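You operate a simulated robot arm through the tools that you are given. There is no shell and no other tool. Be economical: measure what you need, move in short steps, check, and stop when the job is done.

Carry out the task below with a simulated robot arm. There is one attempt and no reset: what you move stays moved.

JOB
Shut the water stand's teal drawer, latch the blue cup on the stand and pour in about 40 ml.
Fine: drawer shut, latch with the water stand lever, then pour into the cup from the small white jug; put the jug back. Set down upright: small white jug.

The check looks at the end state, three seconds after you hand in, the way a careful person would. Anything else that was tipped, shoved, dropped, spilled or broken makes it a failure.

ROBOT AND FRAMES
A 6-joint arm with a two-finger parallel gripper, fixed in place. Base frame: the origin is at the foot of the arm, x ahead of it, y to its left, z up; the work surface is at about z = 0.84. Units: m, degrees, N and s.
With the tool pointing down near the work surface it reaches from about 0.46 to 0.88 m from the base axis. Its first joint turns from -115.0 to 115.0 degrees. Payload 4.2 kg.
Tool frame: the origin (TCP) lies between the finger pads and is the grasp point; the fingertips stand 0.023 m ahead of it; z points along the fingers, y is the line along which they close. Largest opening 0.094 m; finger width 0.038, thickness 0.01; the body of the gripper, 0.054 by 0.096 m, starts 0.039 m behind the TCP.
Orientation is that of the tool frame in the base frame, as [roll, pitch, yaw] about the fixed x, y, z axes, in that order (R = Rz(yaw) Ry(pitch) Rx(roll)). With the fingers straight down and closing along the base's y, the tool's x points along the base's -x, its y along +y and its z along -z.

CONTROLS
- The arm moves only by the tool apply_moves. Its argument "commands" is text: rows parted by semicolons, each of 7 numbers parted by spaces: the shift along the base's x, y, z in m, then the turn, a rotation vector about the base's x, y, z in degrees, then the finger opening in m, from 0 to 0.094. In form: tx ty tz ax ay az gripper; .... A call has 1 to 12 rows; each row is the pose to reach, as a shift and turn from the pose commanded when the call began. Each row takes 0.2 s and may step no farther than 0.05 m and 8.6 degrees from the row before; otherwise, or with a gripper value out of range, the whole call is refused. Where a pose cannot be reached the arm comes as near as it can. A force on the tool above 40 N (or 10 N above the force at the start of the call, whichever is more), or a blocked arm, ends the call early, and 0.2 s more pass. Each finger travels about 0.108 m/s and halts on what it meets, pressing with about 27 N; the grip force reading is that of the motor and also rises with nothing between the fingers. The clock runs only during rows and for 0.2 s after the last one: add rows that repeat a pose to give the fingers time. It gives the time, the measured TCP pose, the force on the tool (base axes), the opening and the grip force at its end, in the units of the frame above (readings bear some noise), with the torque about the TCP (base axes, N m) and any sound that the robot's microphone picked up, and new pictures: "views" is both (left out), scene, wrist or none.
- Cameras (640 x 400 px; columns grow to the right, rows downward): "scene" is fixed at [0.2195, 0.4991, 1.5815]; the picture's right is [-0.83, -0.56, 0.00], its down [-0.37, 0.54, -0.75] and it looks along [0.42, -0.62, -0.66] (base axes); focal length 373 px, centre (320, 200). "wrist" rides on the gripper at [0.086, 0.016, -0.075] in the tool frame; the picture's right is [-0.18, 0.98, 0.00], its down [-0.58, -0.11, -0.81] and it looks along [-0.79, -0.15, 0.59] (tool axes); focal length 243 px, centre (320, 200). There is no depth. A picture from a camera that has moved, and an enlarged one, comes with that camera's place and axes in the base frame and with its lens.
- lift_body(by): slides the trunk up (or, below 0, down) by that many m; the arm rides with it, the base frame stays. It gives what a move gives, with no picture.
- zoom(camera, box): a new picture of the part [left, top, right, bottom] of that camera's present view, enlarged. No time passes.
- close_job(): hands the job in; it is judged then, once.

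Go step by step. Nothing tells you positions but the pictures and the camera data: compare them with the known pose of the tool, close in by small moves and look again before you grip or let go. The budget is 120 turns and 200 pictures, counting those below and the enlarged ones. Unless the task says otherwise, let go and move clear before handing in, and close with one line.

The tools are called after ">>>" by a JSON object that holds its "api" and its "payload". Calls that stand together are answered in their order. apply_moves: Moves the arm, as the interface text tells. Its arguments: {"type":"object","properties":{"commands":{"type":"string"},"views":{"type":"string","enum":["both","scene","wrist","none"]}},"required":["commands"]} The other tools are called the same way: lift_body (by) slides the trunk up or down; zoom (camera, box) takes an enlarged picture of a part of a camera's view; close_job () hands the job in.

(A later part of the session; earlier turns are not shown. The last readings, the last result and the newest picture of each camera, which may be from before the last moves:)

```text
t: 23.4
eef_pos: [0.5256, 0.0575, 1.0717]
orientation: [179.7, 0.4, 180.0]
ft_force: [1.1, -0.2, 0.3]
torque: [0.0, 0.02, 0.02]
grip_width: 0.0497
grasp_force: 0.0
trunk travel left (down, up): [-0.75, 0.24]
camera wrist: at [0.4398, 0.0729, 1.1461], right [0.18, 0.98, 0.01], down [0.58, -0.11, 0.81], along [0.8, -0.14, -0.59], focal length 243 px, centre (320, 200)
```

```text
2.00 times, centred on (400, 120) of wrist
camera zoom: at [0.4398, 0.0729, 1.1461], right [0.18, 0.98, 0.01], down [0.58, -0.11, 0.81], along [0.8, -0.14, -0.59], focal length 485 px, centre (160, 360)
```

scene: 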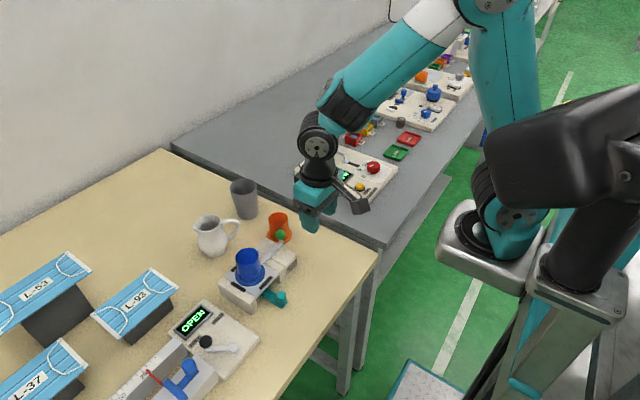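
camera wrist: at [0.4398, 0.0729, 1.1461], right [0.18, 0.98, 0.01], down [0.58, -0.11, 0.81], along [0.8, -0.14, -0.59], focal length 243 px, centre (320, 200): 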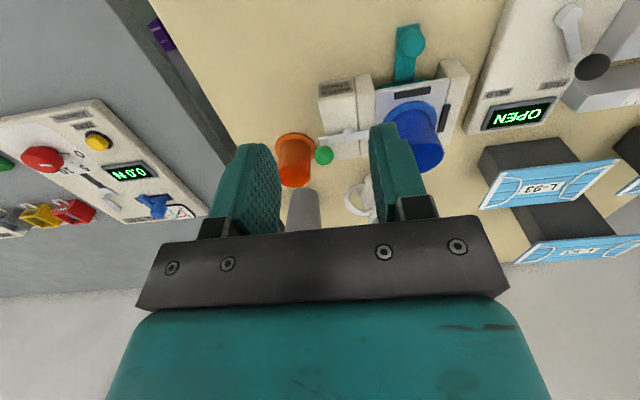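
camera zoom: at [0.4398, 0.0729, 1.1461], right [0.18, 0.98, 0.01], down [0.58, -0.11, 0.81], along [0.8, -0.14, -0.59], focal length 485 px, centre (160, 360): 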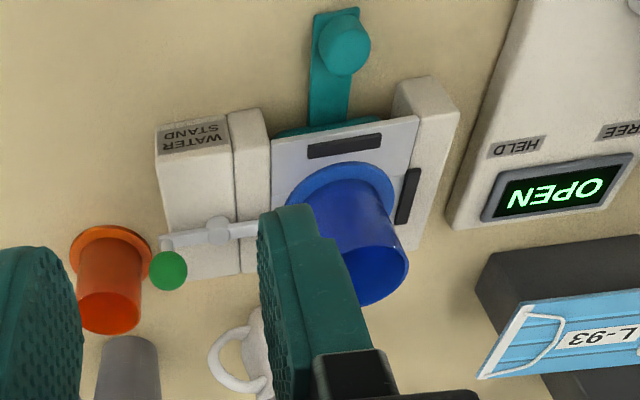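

The latch looks engaged, with the tongue over the flange. Next is the jug: its axis is near (0.797, 0.128), and the handle's outer point is near (0.767, 0.0615, 0.911), pointing away from the spout. I'll turn the gripper to straddle the handle with the camera on the jug side, starting with yaw at a safe height.

>>> {"api": "apply_moves", "payload": {"commands": "0.02 -0.01 0.03 0 0 -8.5 0.05; 0.04 -0.02 0.06 0 0 -17 0.05; 0.06 -0.03 0.09 0 0 -25.5 0.05; 0.08 -0.04 0.1 0 0 -34 0.05; 0.1 -0.05 0.1 0 0 -42.5 0.05; 0.12 -0.05 0.1 0 0 -51 0.05; 0.14 -0.05 0.1 0 0 -59.5 0.05; 0.16 -0.05 0.1 0 0 -68 0.05; 0.18 -0.05 0.1 0 0 -76.5 0.05; 0.2 -0.05 0.1 0 0 -85 0.05; 0.2 -0.05 0.1 0 0 -93.5 0.05; 0.2 -0.05 0.1 0 0 -102 0.05"}}

```text
t: 26.0
eef_pos: [0.7259, 0.0091, 1.1715]
orientation: [179.6, 0.3, 78.0]
ft_force: [-0.3, -0.5, -0.9]
torque: [0.01, 0.01, 0.03]
grip_width: 0.0499
grasp_force: 0.2
trunk travel left (down, up): [-0.75, 0.24]
camera wrist: at [0.7599, 0.0907, 1.2452], right [0.92, -0.39, 0.01], down [-0.23, -0.54, 0.81], along [-0.31, -0.75, -0.59], focal length 243 px, centre (320, 200)
```

scene: 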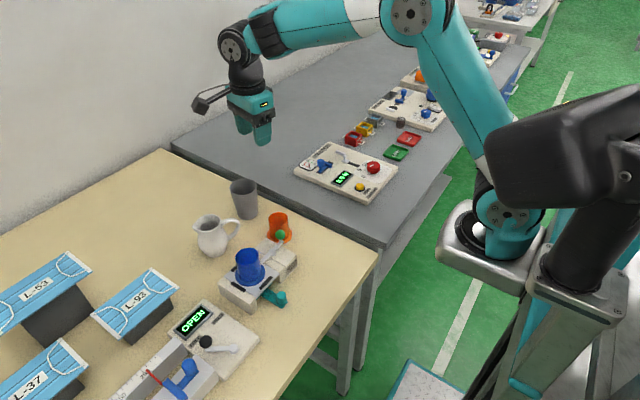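
wrist: 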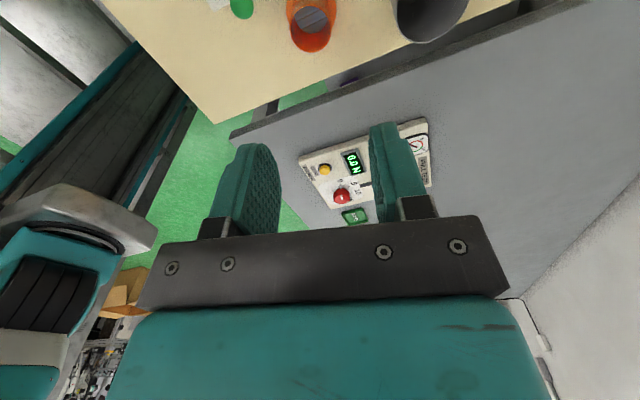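

>>> {"api": "apply_moves", "payload": {"commands": "0.004 0 -0.03 6.67 -2.17 -2.33 0.05; 0.008 0.001 -0.06 13.34 -4.33 -4.65 0.05; 0.012 0.002 -0.09 20.01 -6.5 -6.98 0.05; 0.015 0.002 -0.12 26.68 -8.66 -9.3 0.05; 0.019 0.003 -0.15 33.35 -10.83 -11.63 0.05; 0.019 0.003 -0.18 33.35 -10.83 -11.63 0.05; 0.019 0.003 -0.18 33.35 -10.83 -11.63 0.05"}}

>>> {"api": "zoom", "payload": {"camera": "wrist", "box": [180, 0, 460, 220]}}

>>> {"api": "zoom", "payload": {"camera": "scene", "box": [170, 150, 320, 280]}}

```text
t: 27.6
eef_pos: [0.7438, 0.0121, 0.9905]
orientation: [179.6, -34.8, 66.1]
ft_force: [-0.3, -0.1, -0.5]
torque: [0.0, -0.01, 0.0]
grip_width: 0.05
grasp_force: 0.0
trunk travel left (down, up): [-0.75, 0.24]
camera wrist: at [0.7707, 0.032, 1.1007], right [0.84, -0.54, -0.1], down [-0.48, -0.81, 0.33], along [-0.26, -0.23, -0.94], focal length 243 px, centre (320, 200)
```

scene: 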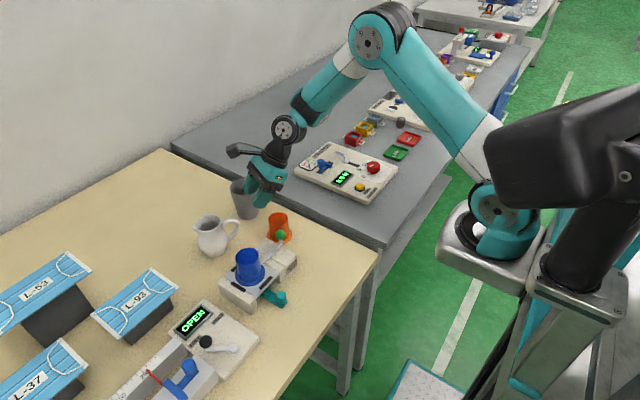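
wrist: 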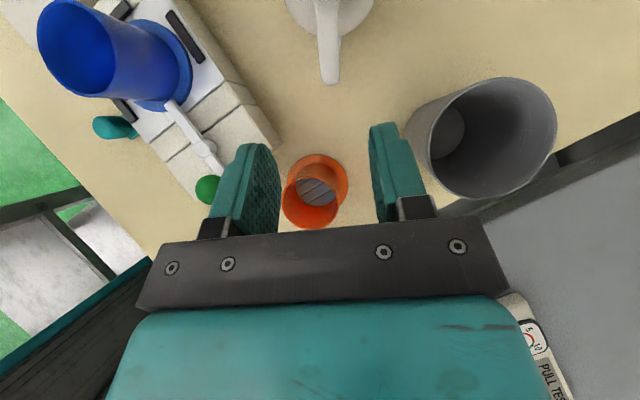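

```text
1.82 times, centred on (320, 110) of wrist
camera zoom: at [0.7707, 0.032, 1.1007], right [0.84, -0.54, -0.1], down [-0.48, -0.81, 0.33], along [-0.26, -0.23, -0.94], focal length 441 px, centre (320, 364)
```

zoom: 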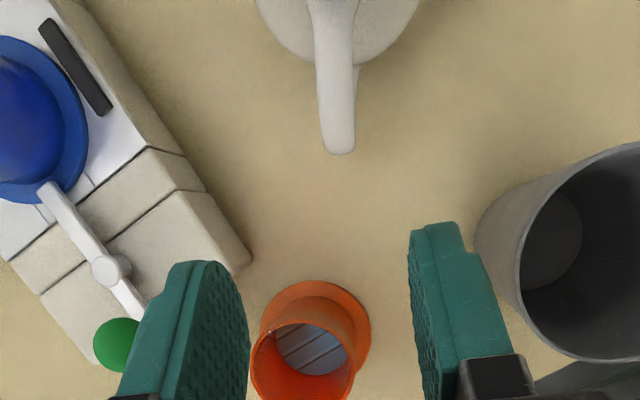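

```text
3.08 times, centred on (245, 215) of scene
camera zoom: at [0.2195, 0.4991, 1.5815], right [-0.83, -0.56, 0.0], down [-0.37, 0.54, -0.75], along [0.42, -0.62, -0.66], focal length 1148 px, centre (551, 154)
```

zoom: 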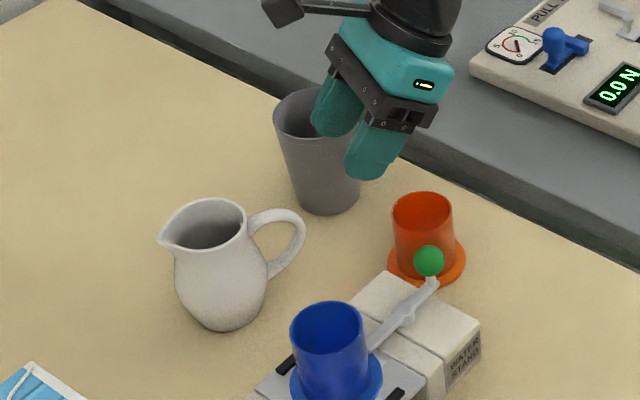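

>>> {"api": "apply_moves", "payload": {"commands": "0.012 0.02 -0.03 0 0 0 0.045; 0.0206 0.037 -0.06 0 0 0 0.045; 0.0206 0.037 -0.06 0 0 0 0.045"}}

>>> {"api": "zoom", "payload": {"camera": "wrist", "box": [200, 20, 440, 240]}}

>>> {"api": "zoom", "payload": {"camera": "scene", "box": [180, 180, 300, 280]}}

```text
t: 28.4
eef_pos: [0.7625, 0.0486, 0.931]
orientation: [179.5, -34.6, 66.1]
ft_force: [0.2, -0.1, 0.6]
torque: [-0.03, -0.02, 0.01]
grip_width: 0.0452
grasp_force: 0.1
trunk travel left (down, up): [-0.75, 0.24]
camera wrist: at [0.7906, 0.0687, 1.0415], right [0.84, -0.54, -0.1], down [-0.48, -0.81, 0.33], along [-0.26, -0.23, -0.94], focal length 243 px, centre (320, 200)
```

scene: 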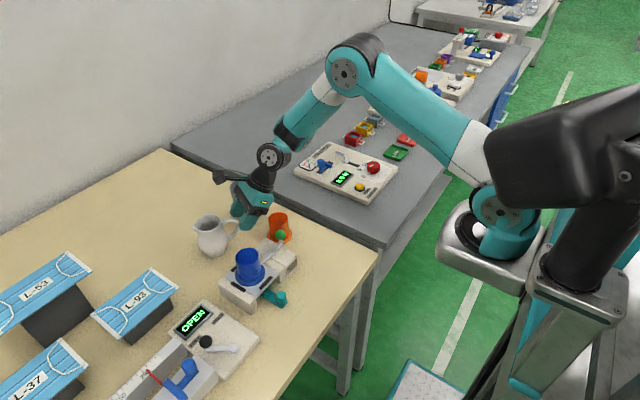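
wrist: 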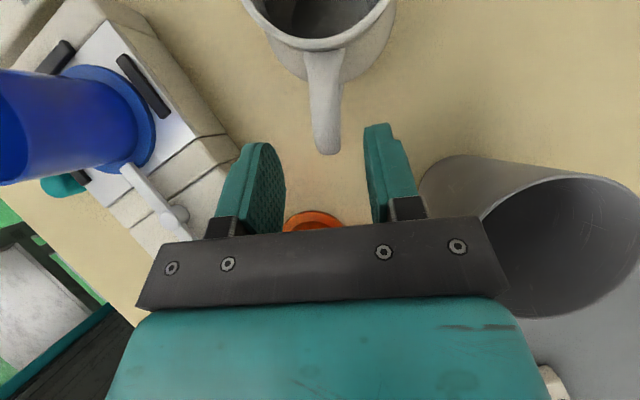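

```text
1.82 times, centred on (320, 130) of wrist
camera zoom: at [0.7906, 0.0687, 1.0415], right [0.84, -0.54, -0.1], down [-0.48, -0.81, 0.33], along [-0.26, -0.23, -0.94], focal length 441 px, centre (320, 327)
```

zoom: 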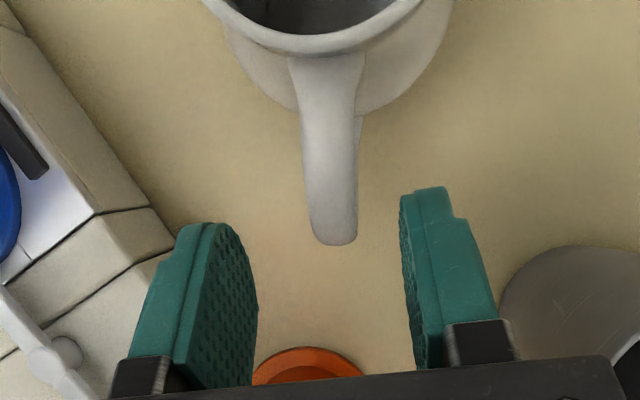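

```text
4.00 times, centred on (240, 230) of scene
camera zoom: at [0.2195, 0.4991, 1.5815], right [-0.83, -0.56, 0.0], down [-0.37, 0.54, -0.75], along [0.42, -0.62, -0.66], focal length 1493 px, centre (640, 80)
```

zoom: 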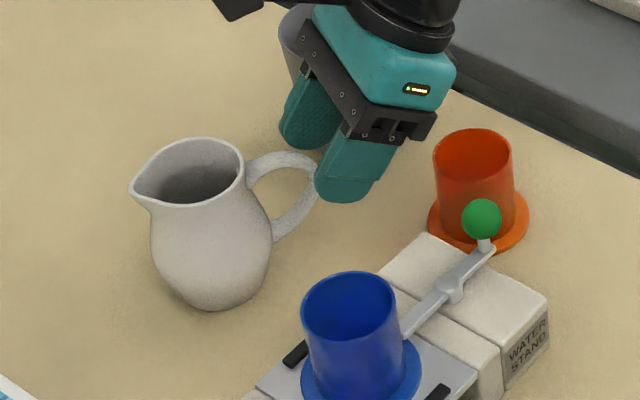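

>>> {"api": "apply_moves", "payload": {"commands": "0.0045 0.008 -0.0125 0 0 0 0.045; 0.0087 0.016 -0.0245 0 0 0 0.045; 0.0087 0.016 -0.0245 0 0 0 0.045"}}

>>> {"api": "zoom", "payload": {"camera": "wrist", "box": [200, 20, 440, 240]}}

>>> {"api": "zoom", "payload": {"camera": "scene", "box": [180, 180, 300, 280]}}

```text
t: 29.2
eef_pos: [0.7727, 0.0648, 0.9063]
orientation: [179.5, -34.6, 66.2]
ft_force: [-0.2, -0.4, -0.2]
torque: [0.02, 0.04, -0.01]
grip_width: 0.045
grasp_force: 0.1
trunk travel left (down, up): [-0.75, 0.24]
camera wrist: at [0.7993, 0.0848, 1.017], right [0.84, -0.54, -0.1], down [-0.48, -0.81, 0.33], along [-0.26, -0.23, -0.94], focal length 243 px, centre (320, 200)
```

scene: 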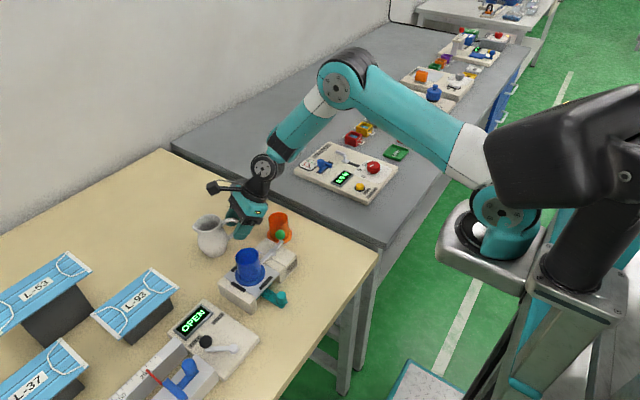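
wrist: 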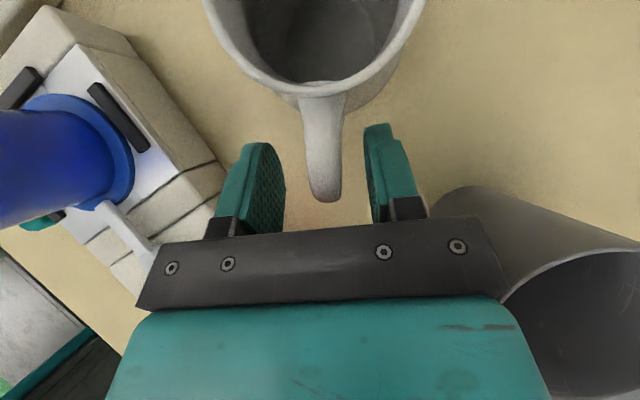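

```text
1.82 times, centred on (320, 130) of wrist
camera zoom: at [0.7993, 0.0848, 1.017], right [0.84, -0.54, -0.1], down [-0.48, -0.81, 0.33], along [-0.26, -0.23, -0.94], focal length 441 px, centre (320, 327)
```

zoom: 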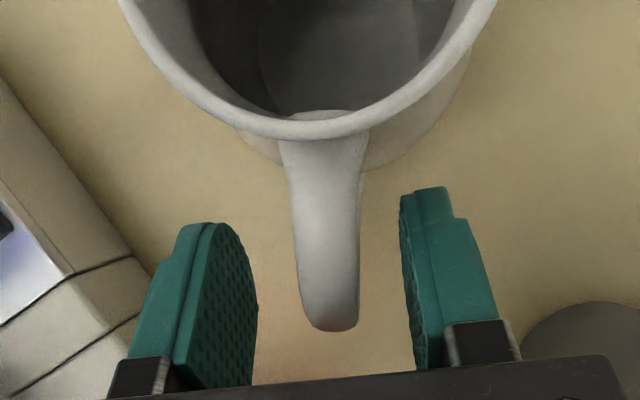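

```text
4.00 times, centred on (240, 230) of scene
camera zoom: at [0.2195, 0.4991, 1.5815], right [-0.83, -0.56, 0.0], down [-0.37, 0.54, -0.75], along [0.42, -0.62, -0.66], focal length 1493 px, centre (640, 80)
```

zoom: 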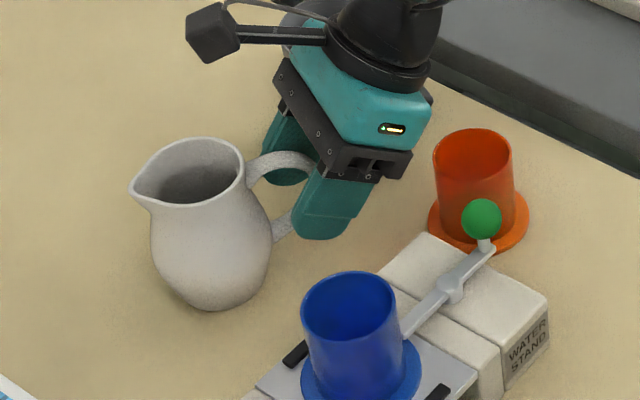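

Handle is centred between the pads. Closing.

>>> {"api": "apply_moves", "payload": {"commands": "0 0 0 0 0 0 0.03; 0 0 0 0 0 0 0.015; 0 0 0 0 0 0 0; 0 0 0 0 0 0 0; 0 0 0 0 0 0 0"}}

>>> {"api": "zoom", "payload": {"camera": "wrist", "box": [180, 0, 460, 240]}}

```text
t: 30.4
eef_pos: [0.7712, 0.0648, 0.9074]
orientation: [179.7, -34.5, 66.1]
ft_force: [-0.5, -0.2, 1.4]
torque: [0.1, 0.06, 0.07]
grip_width: 0.0127
grasp_force: 26.9
trunk travel left (down, up): [-0.75, 0.24]
camera wrist: at [0.7992, 0.0847, 1.0172], right [0.84, -0.54, -0.1], down [-0.48, -0.81, 0.33], along [-0.26, -0.23, -0.94], focal length 243 px, centre (320, 200)
```

scene: 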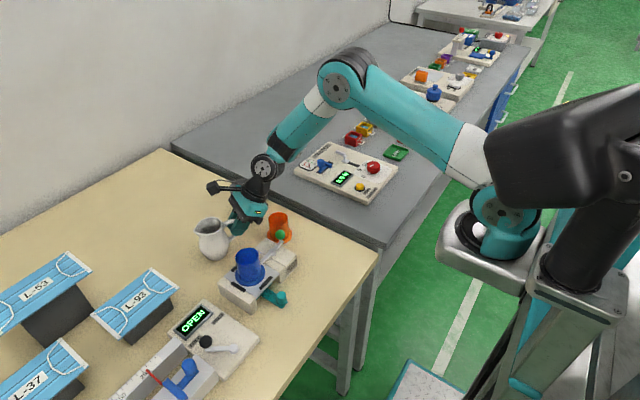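
wrist: 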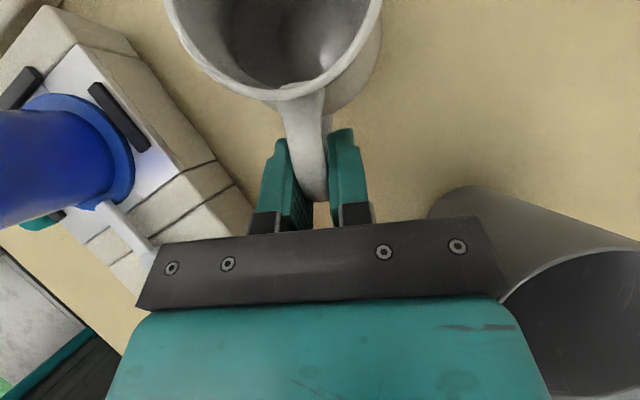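

```text
1.67 times, centred on (320, 120) of wrist
camera zoom: at [0.7992, 0.0847, 1.0172], right [0.84, -0.54, -0.1], down [-0.48, -0.81, 0.33], along [-0.26, -0.23, -0.94], focal length 404 px, centre (320, 333)
```

zoom: 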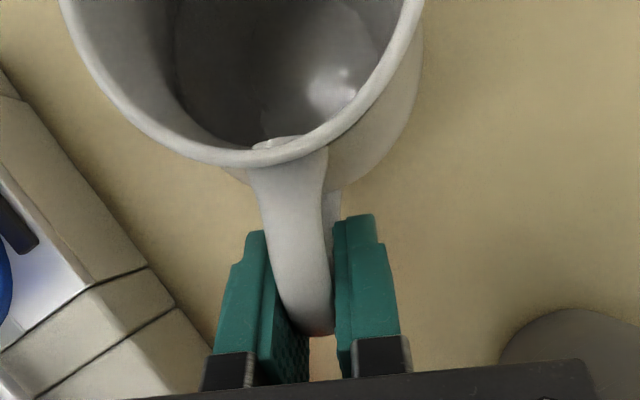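

Gripped (0.0127); the jug turned slightly as it aligned with the pads. I'll lift it a little to check the hold and weigh it.

>>> {"api": "apply_moves", "payload": {"commands": "0 0 0.01 0 0 0 0; 0 0 0.02 0 0 0 0; 0 0 0.035 0 0 0 0; 0 0 0.05 0 0 0 0; 0 0 0.05 0 0 0 0; 0 0 0.05 0 0 0 0"}}

>>> {"api": "zoom", "payload": {"camera": "wrist", "box": [180, 0, 460, 240]}}

>>> {"api": "zoom", "payload": {"camera": "scene", "box": [180, 160, 300, 260]}}

```text
t: 31.8
eef_pos: [0.7735, 0.0657, 0.9577]
orientation: [179.6, -34.6, 66.1]
ft_force: [-0.5, -0.2, -3.8]
torque: [-0.2, 0.11, -0.03]
grip_width: 0.0123
grasp_force: 27.0
trunk travel left (down, up): [-0.75, 0.24]
camera wrist: at [0.7999, 0.0848, 1.0672], right [0.84, -0.54, -0.1], down [-0.48, -0.81, 0.33], along [-0.26, -0.23, -0.94], focal length 243 px, centre (320, 200)
```

scene: 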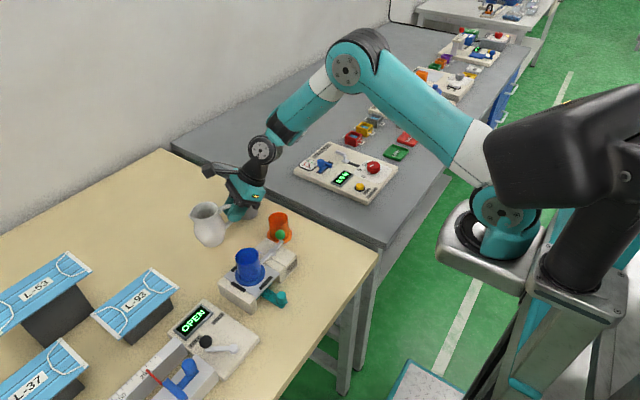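
wrist: 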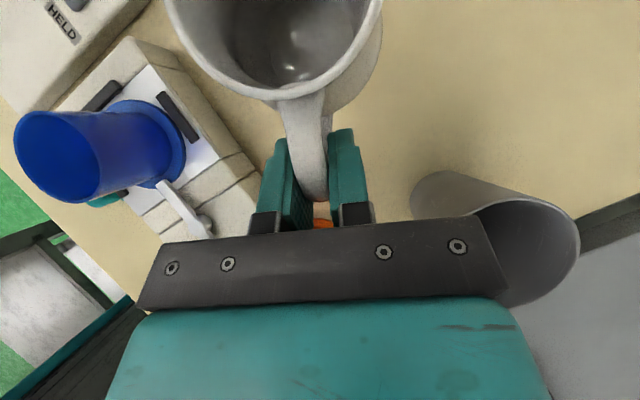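

```text
1.67 times, centred on (320, 120) of wrist
camera zoom: at [0.7999, 0.0848, 1.0672], right [0.84, -0.54, -0.1], down [-0.48, -0.81, 0.33], along [-0.26, -0.23, -0.94], focal length 404 px, centre (320, 333)
```

zoom: 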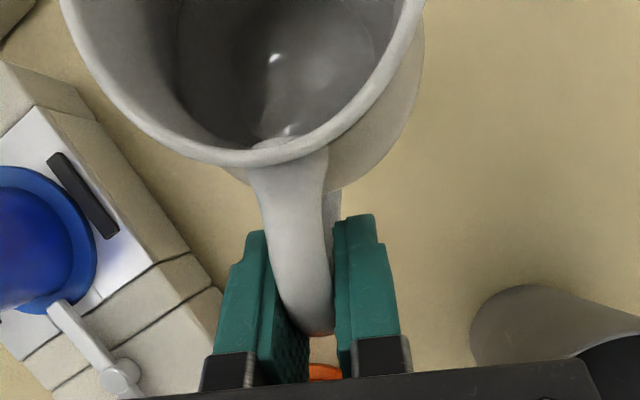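

```text
4.00 times, centred on (240, 210) of scene
camera zoom: at [0.2195, 0.4991, 1.5815], right [-0.83, -0.56, 0.0], down [-0.37, 0.54, -0.75], along [0.42, -0.62, -0.66], focal length 1493 px, centre (640, 160)
```

zoom: 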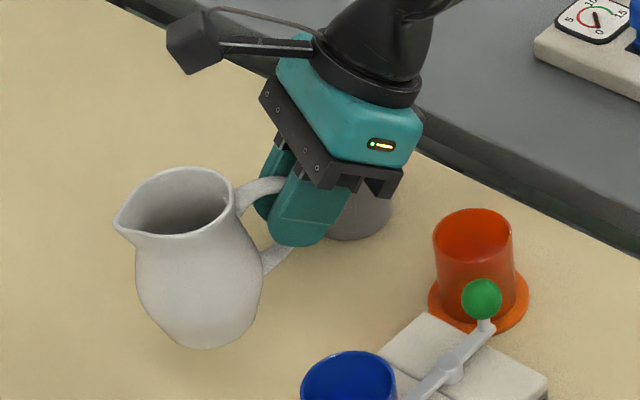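

Held firmly, no sag, weighing about 3.8 N. I'll check the water level inside the jug before planning the tilt.

>>> {"api": "zoom", "payload": {"camera": "wrist", "box": [200, 0, 400, 110]}}

>>> {"api": "zoom", "payload": {"camera": "scene", "box": [190, 190, 250, 250]}}

```text
3.20 times, centred on (300, 55) of wrist
camera zoom: at [0.7999, 0.0848, 1.0672], right [0.84, -0.54, -0.1], down [-0.48, -0.81, 0.33], along [-0.26, -0.23, -0.94], focal length 776 px, centre (384, 664)
```

zoom: 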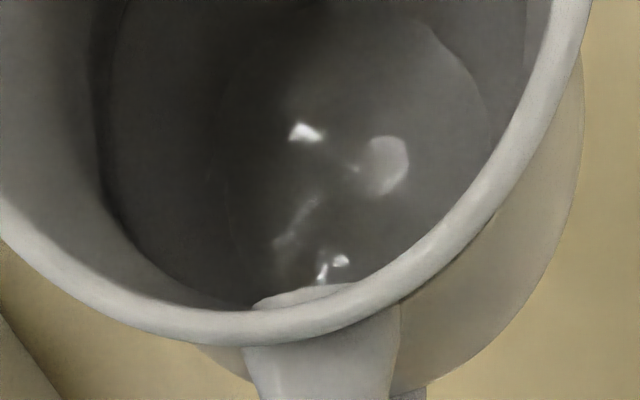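

```text
6.67 times, centred on (220, 220) of scene
camera zoom: at [0.2195, 0.4991, 1.5815], right [-0.83, -0.56, 0.0], down [-0.37, 0.54, -0.75], along [0.42, -0.62, -0.66], focal length 2488 px, centre (987, 67)
```

zoom: 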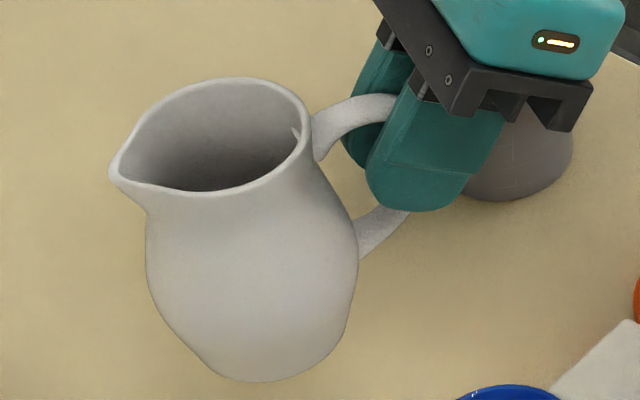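

The water is low in the jug, so it will only flow at a steep tilt (about 65–75°). I'll lift and tilt 45° towards the spout here, well clear of everything.

>>> {"api": "apply_moves", "payload": {"commands": "0 0 0.04 0 0 0 0; 0 0 0.07 -7.155 2.25 0 0; 0 0 0.10 -14.31 4.5 0 0; 0 0 0.12 -21.46 6.75 0 0; 0 0 0.14 -28.62 9 0 0; 0 0 0.14 -35.8 11.25 0 0; 0 0 0.14 -42.93 13.5 0 0; 0 0 0.14 -42.93 13.5 0 0"}}

>>> {"api": "zoom", "payload": {"camera": "scene", "box": [150, 110, 330, 260]}}

```text
t: 33.6
eef_pos: [0.7743, 0.0654, 1.0966]
orientation: [175.0, 10.2, 67.3]
ft_force: [-1.1, -0.7, -4.2]
torque: [-0.08, 0.06, 0.02]
grip_width: 0.0123
grasp_force: 27.4
trunk travel left (down, up): [-0.75, 0.24]
camera wrist: at [0.8216, 0.1526, 1.1555], right [0.84, -0.53, 0.12], down [-0.33, -0.33, 0.88], along [-0.43, -0.78, -0.45], focal length 243 px, centre (320, 200)
```

scene: 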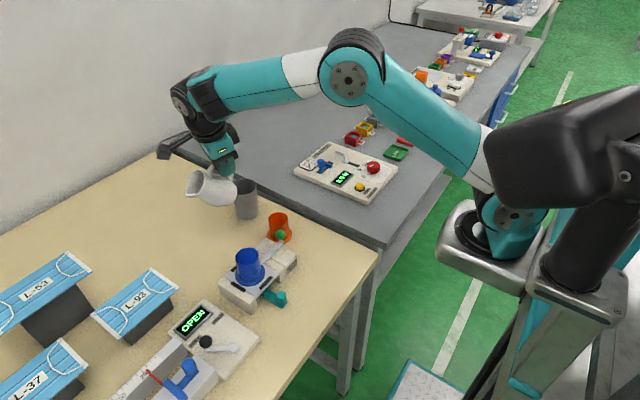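
wrist: 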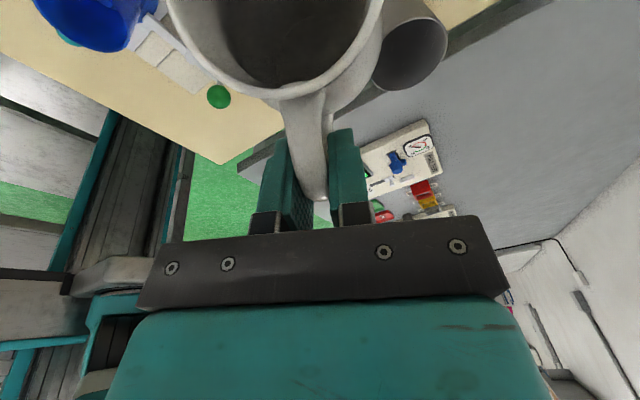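

```text
2.67 times, centred on (240, 185) of scene
camera zoom: at [0.2195, 0.4991, 1.5815], right [-0.83, -0.56, 0.0], down [-0.37, 0.54, -0.75], along [0.42, -0.62, -0.66], focal length 995 px, centre (533, 240)
```

zoom: 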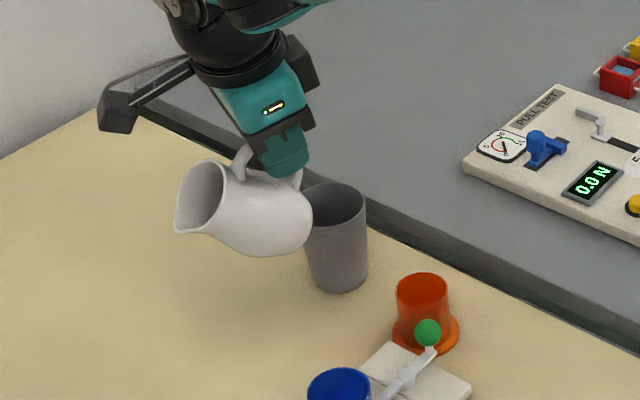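

No spill. Now I yaw 37° and move to beside the blue cup, still high.

>>> {"api": "apply_moves", "payload": {"commands": "-0.04 0.003 0.02 0 0 -6.5 0; -0.08 0.006 0.02 0 0 -13 0; -0.12 0.009 0.02 0 0 -19.5 0; -0.16 0.011 0.02 0 0 -26 0; -0.2 0.012 0.02 0 0 -32.5 0; -0.232 0.0125 0.02 0 0 -37.5 0; -0.232 0.0125 0.02 0 0 -37.5 0; -0.232 0.0125 0.02 0 0 -37.5 0"}}

>>> {"api": "zoom", "payload": {"camera": "scene", "box": [180, 150, 340, 290]}}

```text
t: 35.4
eef_pos: [0.5566, 0.0595, 1.1228]
orientation: [174.8, 10.3, 30.0]
ft_force: [0.4, -0.2, -3.0]
torque: [-0.04, 0.08, 0.01]
grip_width: 0.0125
grasp_force: 27.3
out of reach, approached as far as the arm can: row 6, 7, 8
trunk travel left (down, up): [-0.75, 0.24]
camera wrist: at [0.6475, 0.1011, 1.1819], right [0.35, -0.93, 0.12], down [-0.46, -0.06, 0.88], along [-0.82, -0.36, -0.45], focal length 243 px, centre (320, 200)
```

scene: 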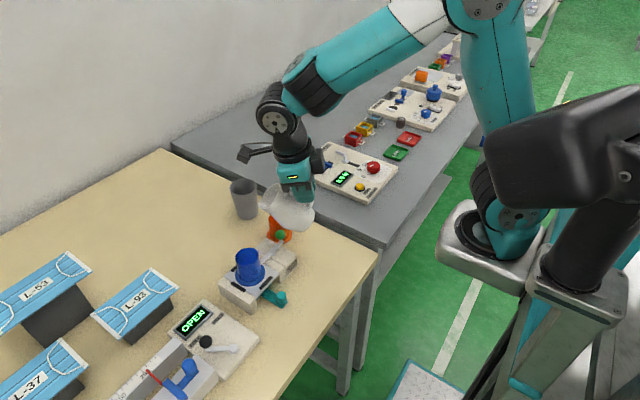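
wrist: 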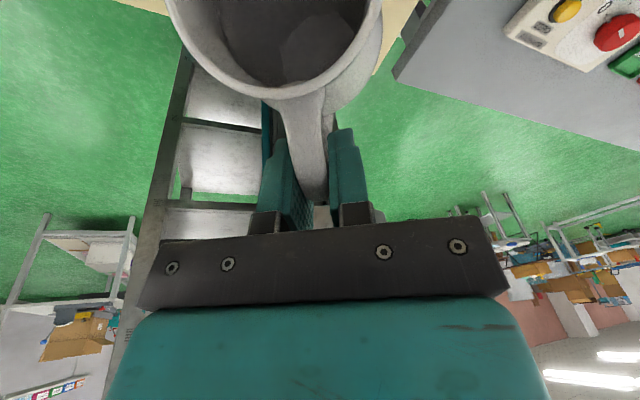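

```text
2.86 times, centred on (260, 220) of scene
camera zoom: at [0.2195, 0.4991, 1.5815], right [-0.83, -0.56, 0.0], down [-0.37, 0.54, -0.75], along [0.42, -0.62, -0.66], focal length 1066 px, centre (491, 143)
```

zoom: 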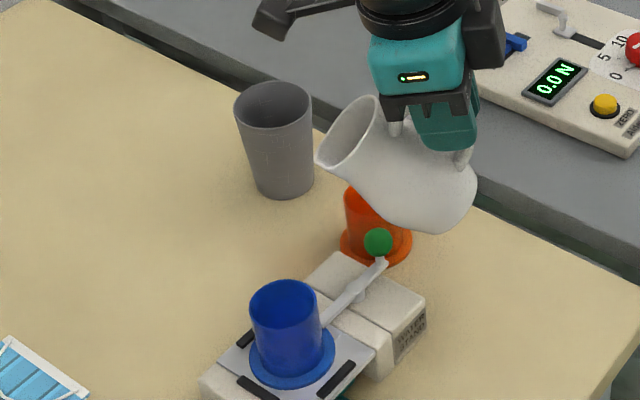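

That pose was just out of reach (too near the base). I'll shift out towards the cup, where the steeper tilt pose lies anyway.

>>> {"api": "apply_moves", "payload": {"commands": "0.014 0.01 -0.008 0 0 0 0; 0.028 0.020 -0.017 0 0 0 0; 0.028 0.020 -0.017 0 0 0 0", "views": "none"}}

```text
t: 36.2
eef_pos: [0.5863, 0.0778, 1.1067]
orientation: [174.9, 10.3, 30.0]
ft_force: [-0.5, -0.4, -2.8]
torque: [0.0, 0.11, -0.04]
grip_width: 0.0122
grasp_force: 27.2
out of reach, approached as far as the arm can: row 2, 3
trunk travel left (down, up): [-0.75, 0.24]
```

>>> {"api": "apply_moves", "payload": {"commands": "-0.006 -0.004 0 0 0 7.5 0; -0.011 -0.008 -0.007 0 0 15 0; -0.011 -0.008 -0.007 0 0 15 0"}}

>>> {"api": "zoom", "payload": {"camera": "scene", "box": [180, 150, 340, 290]}}

```text
t: 37.0
eef_pos: [0.5741, 0.0685, 1.1006]
orientation: [175.1, 10.2, 44.9]
ft_force: [0.5, -0.9, -3.3]
torque: [-0.06, 0.04, 0.02]
grip_width: 0.0124
grasp_force: 26.4
trunk travel left (down, up): [-0.75, 0.24]
camera wrist: at [0.6527, 0.1317, 1.1587], right [0.57, -0.81, 0.12], down [-0.43, -0.18, 0.88], along [-0.7, -0.56, -0.45], focal length 243 px, centre (320, 200)
```

scene: 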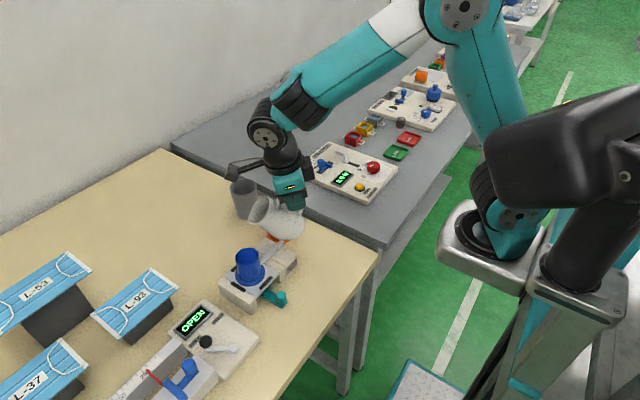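
wrist: 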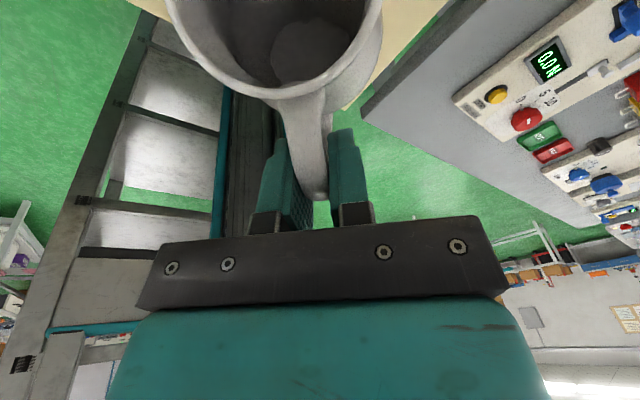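

```text
2.86 times, centred on (260, 220) of scene
camera zoom: at [0.2195, 0.4991, 1.5815], right [-0.83, -0.56, 0.0], down [-0.37, 0.54, -0.75], along [0.42, -0.62, -0.66], focal length 1066 px, centre (491, 143)
```

zoom: 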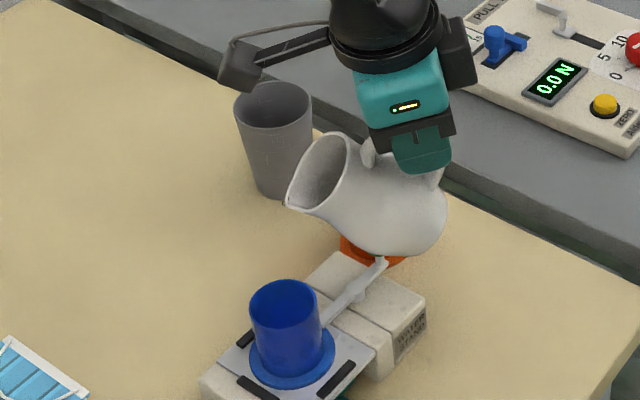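

Reached, with the spout above the cup. I'll tilt to 60° while keeping the spout over the cup and coming down a little.

>>> {"api": "apply_moves", "payload": {"commands": "0.0067 0.0072 -0.016 -5.75 4.82 0 0; 0.0134 0.0144 -0.033 -11.5 9.64 0 0; 0.0134 0.0144 -0.033 -11.5 9.64 0 0"}}

>>> {"api": "zoom", "payload": {"camera": "scene", "box": [190, 170, 310, 300]}}

>>> {"api": "zoom", "payload": {"camera": "wrist", "box": [160, 0, 400, 130]}}

```text
t: 37.8
eef_pos: [0.5886, 0.0832, 1.0678]
orientation: [173.6, 25.2, 44.3]
ft_force: [0.4, -0.2, -2.7]
torque: [-0.01, 0.03, -0.01]
grip_width: 0.0125
grasp_force: 27.1
trunk travel left (down, up): [-0.75, 0.24]
camera wrist: at [0.6744, 0.1555, 1.0985], right [0.6, -0.78, 0.18], down [-0.28, 0.01, 0.96], along [-0.75, -0.62, -0.21], focal length 243 px, centre (320, 200)
```

scene: 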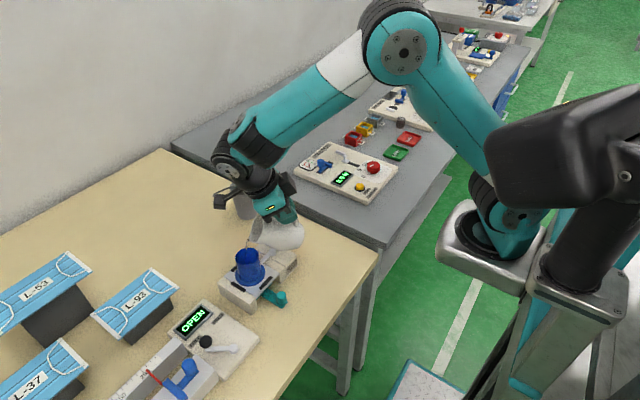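
wrist: 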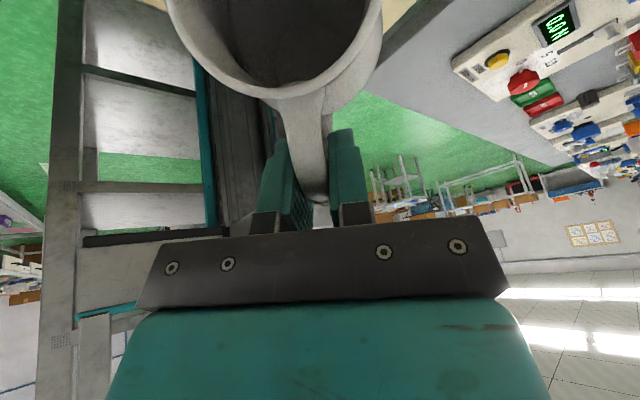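

```text
3.08 times, centred on (250, 235) of scene
camera zoom: at [0.2195, 0.4991, 1.5815], right [-0.83, -0.56, 0.0], down [-0.37, 0.54, -0.75], along [0.42, -0.62, -0.66], focal length 1148 px, centre (535, 92)
```

zoom: 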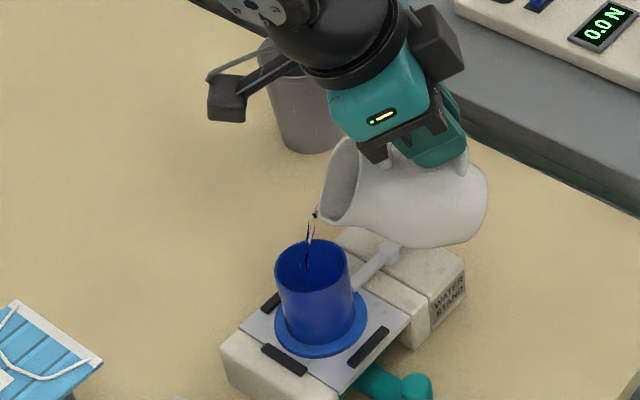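

```text
2.67 times, centred on (280, 65) of wrist
camera zoom: at [0.6744, 0.1555, 1.0985], right [0.6, -0.78, 0.18], down [-0.28, 0.01, 0.96], along [-0.75, -0.62, -0.21], focal length 647 px, centre (427, 560)
```

zoom: 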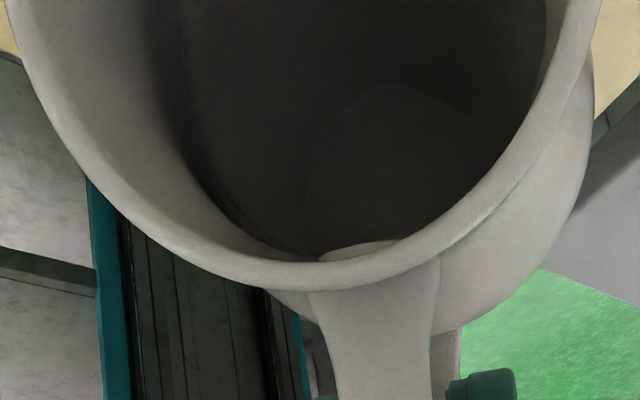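

Water has begun to flow, and the stream lands inside the cup. I'll hold briefly and watch.

>>> {"api": "apply_moves", "payload": {"commands": "0 0 0 0 0 0 0", "views": "scene"}}

>>> {"api": "zoom", "payload": {"camera": "scene", "box": [220, 210, 280, 270]}}

```text
t: 38.2
eef_pos: [0.5879, 0.0837, 1.0658]
orientation: [173.5, 25.1, 44.2]
ft_force: [-0.1, -0.3, -4.2]
torque: [-0.02, 0.05, -0.02]
grip_width: 0.0125
grasp_force: 27.3
trunk travel left (down, up): [-0.75, 0.24]
```

scene: 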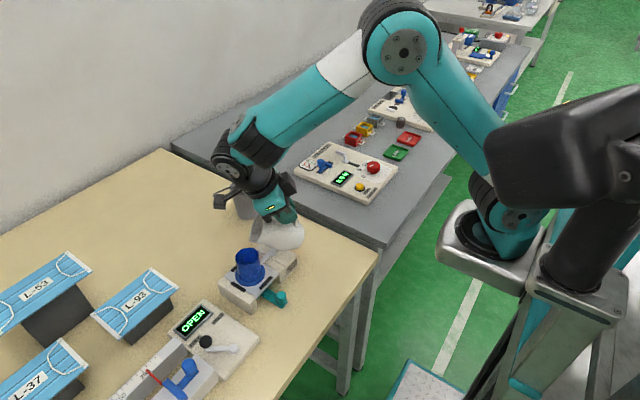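

```text
6.67 times, centred on (250, 240) of scene
camera zoom: at [0.2195, 0.4991, 1.5815], right [-0.83, -0.56, 0.0], down [-0.37, 0.54, -0.75], along [0.42, -0.62, -0.66], focal length 2488 px, centre (787, -67)
```

zoom: 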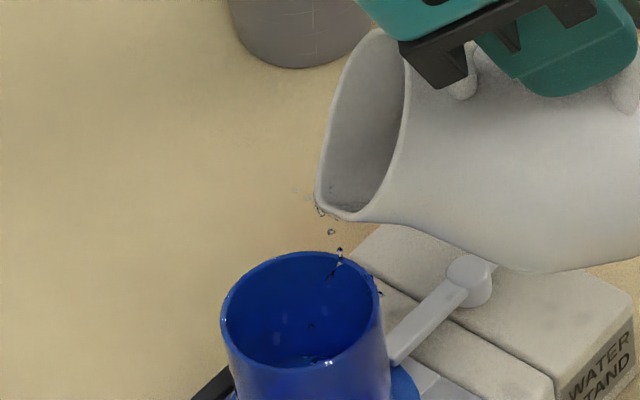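

The flow at this tilt is tapering into drips that fall slightly short of centre. I'll nudge the spout forward to the cup's middle and look again.

>>> {"api": "apply_moves", "payload": {"commands": "0.006 0.006 0 0 0 0 0; 0.006 0.006 0 0 0 0 0", "views": "scene"}}

>>> {"api": "zoom", "payload": {"camera": "scene", "box": [215, 215, 275, 275]}}

>>> {"api": "zoom", "payload": {"camera": "scene", "box": [210, 250, 310, 320]}}

```text
t: 38.8
eef_pos: [0.5949, 0.0912, 1.0682]
orientation: [173.5, 25.1, 44.2]
ft_force: [-0.3, 0.4, -3.8]
torque: [0.02, 0.07, 0.02]
grip_width: 0.0124
grasp_force: 27.2
trunk travel left (down, up): [-0.75, 0.24]
```

scene: 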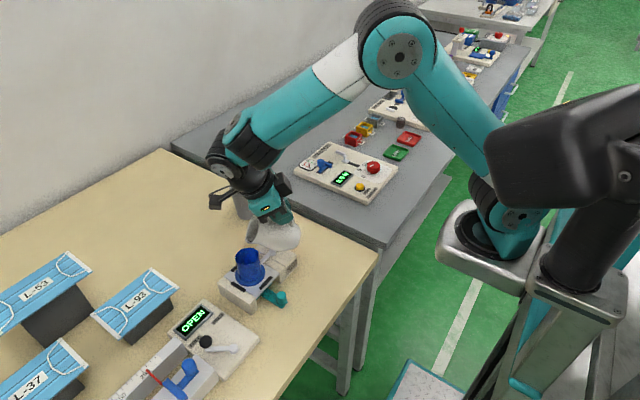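

```text
6.67 times, centred on (245, 245) of scene
camera zoom: at [0.2195, 0.4991, 1.5815], right [-0.83, -0.56, 0.0], down [-0.37, 0.54, -0.75], along [0.42, -0.62, -0.66], focal length 2488 px, centre (820, -100)
```

zoom: 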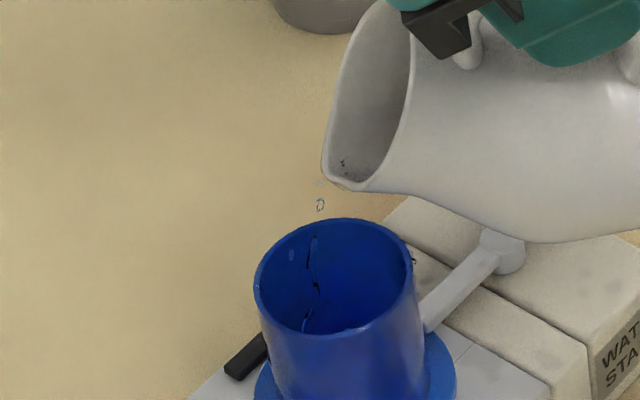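

```text
5.71 times, centred on (260, 285) of scene
camera zoom: at [0.2195, 0.4991, 1.5815], right [-0.83, -0.56, 0.0], down [-0.37, 0.54, -0.75], along [0.42, -0.62, -0.66], focal length 2133 px, centre (663, -286)
```

zoom: 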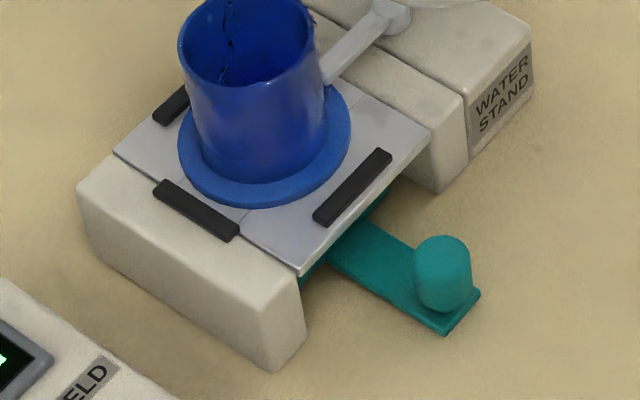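

>>> {"api": "apply_moves", "payload": {"commands": "0 0 0 0 0 0 0; 0 0 0 0 0 0 0; 0 0 0 0 0 0 0", "views": "scene"}}

>>> {"api": "zoom", "payload": {"camera": "scene", "box": [215, 215, 275, 275]}}

```text
t: 39.6
eef_pos: [0.5948, 0.0896, 1.0671]
orientation: [173.5, 25.1, 44.2]
ft_force: [-0.7, -0.3, -3.7]
torque: [0.01, 0.04, 0.03]
grip_width: 0.0125
grasp_force: 27.1
trunk travel left (down, up): [-0.75, 0.24]
```

scene: 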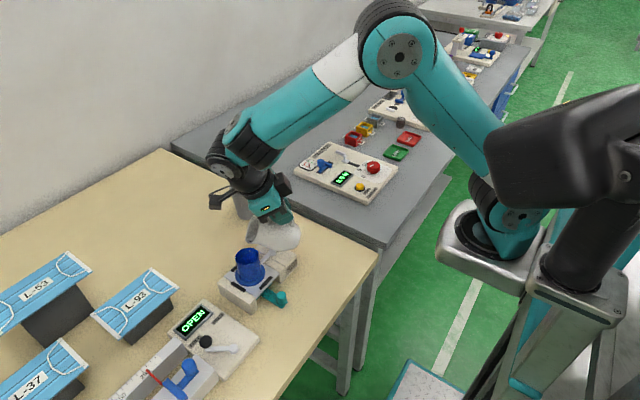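

```text
6.67 times, centred on (245, 245) of scene
camera zoom: at [0.2195, 0.4991, 1.5815], right [-0.83, -0.56, 0.0], down [-0.37, 0.54, -0.75], along [0.42, -0.62, -0.66], focal length 2488 px, centre (820, -100)
```

zoom: 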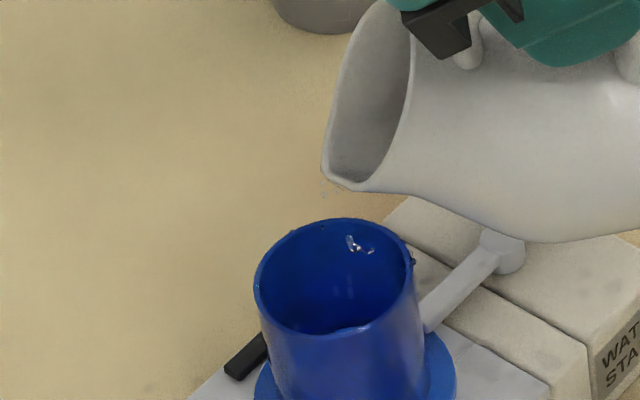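

Flow stopped at 60° with little poured. I'll tilt 4° more, pivoting about the spout, and hold.

>>> {"api": "apply_moves", "payload": {"commands": "0.001 0.001 0.003 -1.53 1.29 0 0; 0.002 0.0025 0.0057 -3.06 2.57 0 0; 0.002 0.0025 0.0057 -3.06 2.57 0 0", "views": "scene"}}

>>> {"api": "zoom", "payload": {"camera": "scene", "box": [215, 215, 275, 275]}}

```text
t: 40.4
eef_pos: [0.5962, 0.0933, 1.0722]
orientation: [173.0, 29.0, 44.1]
ft_force: [-0.1, -0.6, -3.6]
torque: [0.01, 0.05, 0.01]
grip_width: 0.0127
grasp_force: 26.7
trunk travel left (down, up): [-0.75, 0.24]
```

scene: 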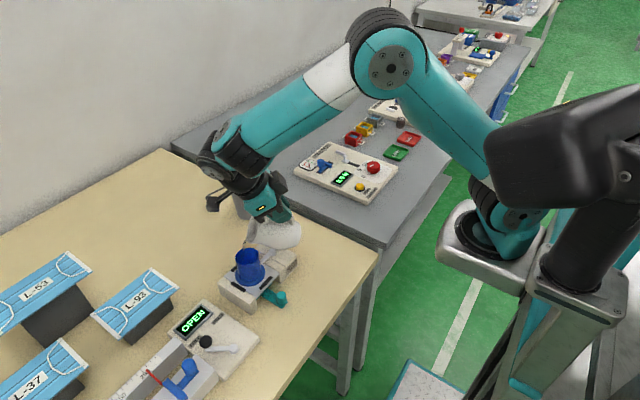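

```text
6.67 times, centred on (245, 245) of scene
camera zoom: at [0.2195, 0.4991, 1.5815], right [-0.83, -0.56, 0.0], down [-0.37, 0.54, -0.75], along [0.42, -0.62, -0.66], focal length 2488 px, centre (820, -100)
```

zoom: 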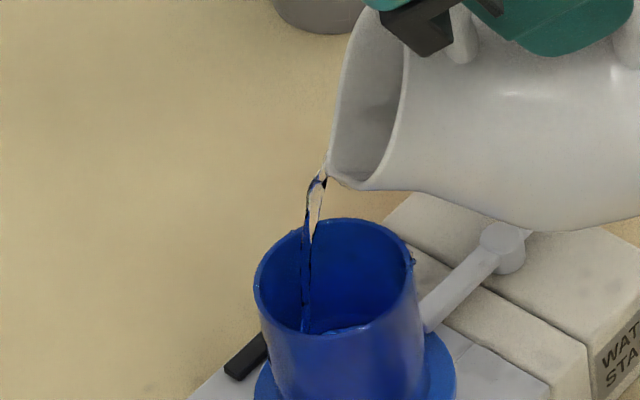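

>>> {"api": "apply_moves", "payload": {"commands": "-0.002 -0.002 0 0 0 0 0; -0.002 -0.002 0 0 0 0 0", "views": "scene"}}

>>> {"api": "zoom", "payload": {"camera": "scene", "box": [215, 215, 275, 275]}}

```text
t: 41.0
eef_pos: [0.5939, 0.0912, 1.0727]
orientation: [173.1, 29.1, 44.0]
ft_force: [-0.9, 0.8, -2.7]
torque: [-0.03, 0.03, -0.01]
grip_width: 0.0124
grasp_force: 27.3
trunk travel left (down, up): [-0.75, 0.24]
```

scene: 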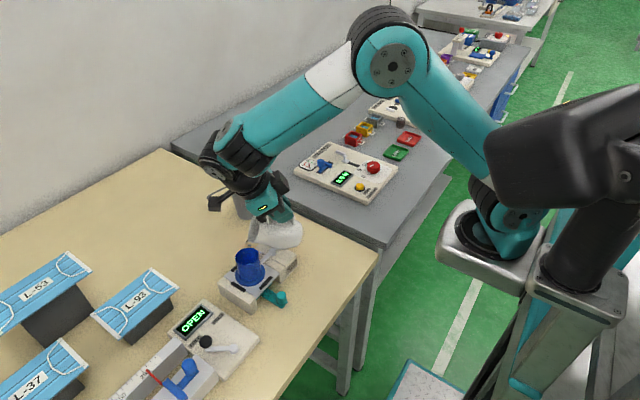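

```text
6.67 times, centred on (245, 245) of scene
camera zoom: at [0.2195, 0.4991, 1.5815], right [-0.83, -0.56, 0.0], down [-0.37, 0.54, -0.75], along [0.42, -0.62, -0.66], focal length 2488 px, centre (820, -100)
```

zoom: 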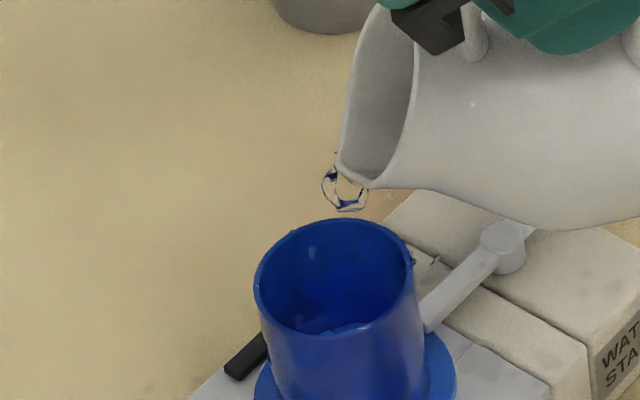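

>>> {"api": "apply_moves", "payload": {"commands": "0 0 0 0 0 0 0", "views": "scene"}}

>>> {"api": "zoom", "payload": {"camera": "scene", "box": [215, 215, 275, 275]}}

```text
t: 41.4
eef_pos: [0.5946, 0.0897, 1.0731]
orientation: [173.0, 29.2, 44.0]
ft_force: [0.0, 0.1, -3.3]
torque: [-0.01, 0.02, -0.01]
grip_width: 0.0125
grasp_force: 26.8
trunk travel left (down, up): [-0.75, 0.24]
```

scene: 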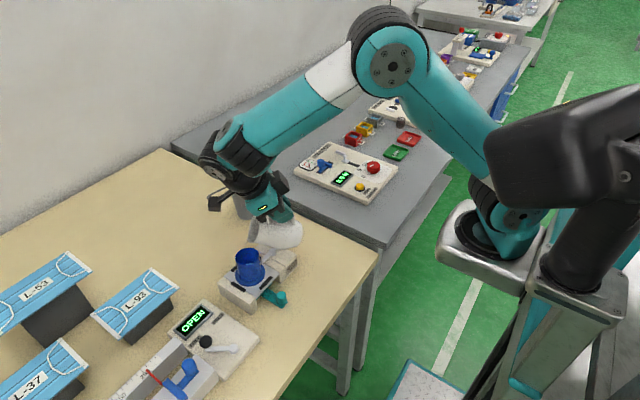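

```text
6.67 times, centred on (245, 245) of scene
camera zoom: at [0.2195, 0.4991, 1.5815], right [-0.83, -0.56, 0.0], down [-0.37, 0.54, -0.75], along [0.42, -0.62, -0.66], focal length 2488 px, centre (820, -100)
```

zoom: 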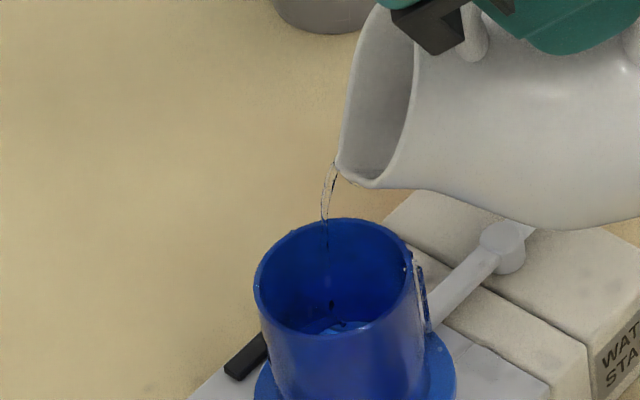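

>>> {"api": "zoom", "payload": {"camera": "scene", "box": [235, 240, 265, 270]}}

```text
13.33 times, centred on (250, 255) of scene
camera zoom: at [0.2195, 0.4991, 1.5815], right [-0.83, -0.56, 0.0], down [-0.37, 0.54, -0.75], along [0.42, -0.62, -0.66], focal length 4976 px, centre (1253, -533)
```

zoom: 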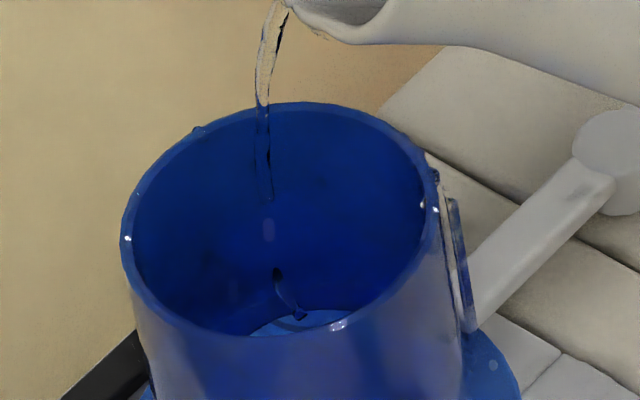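

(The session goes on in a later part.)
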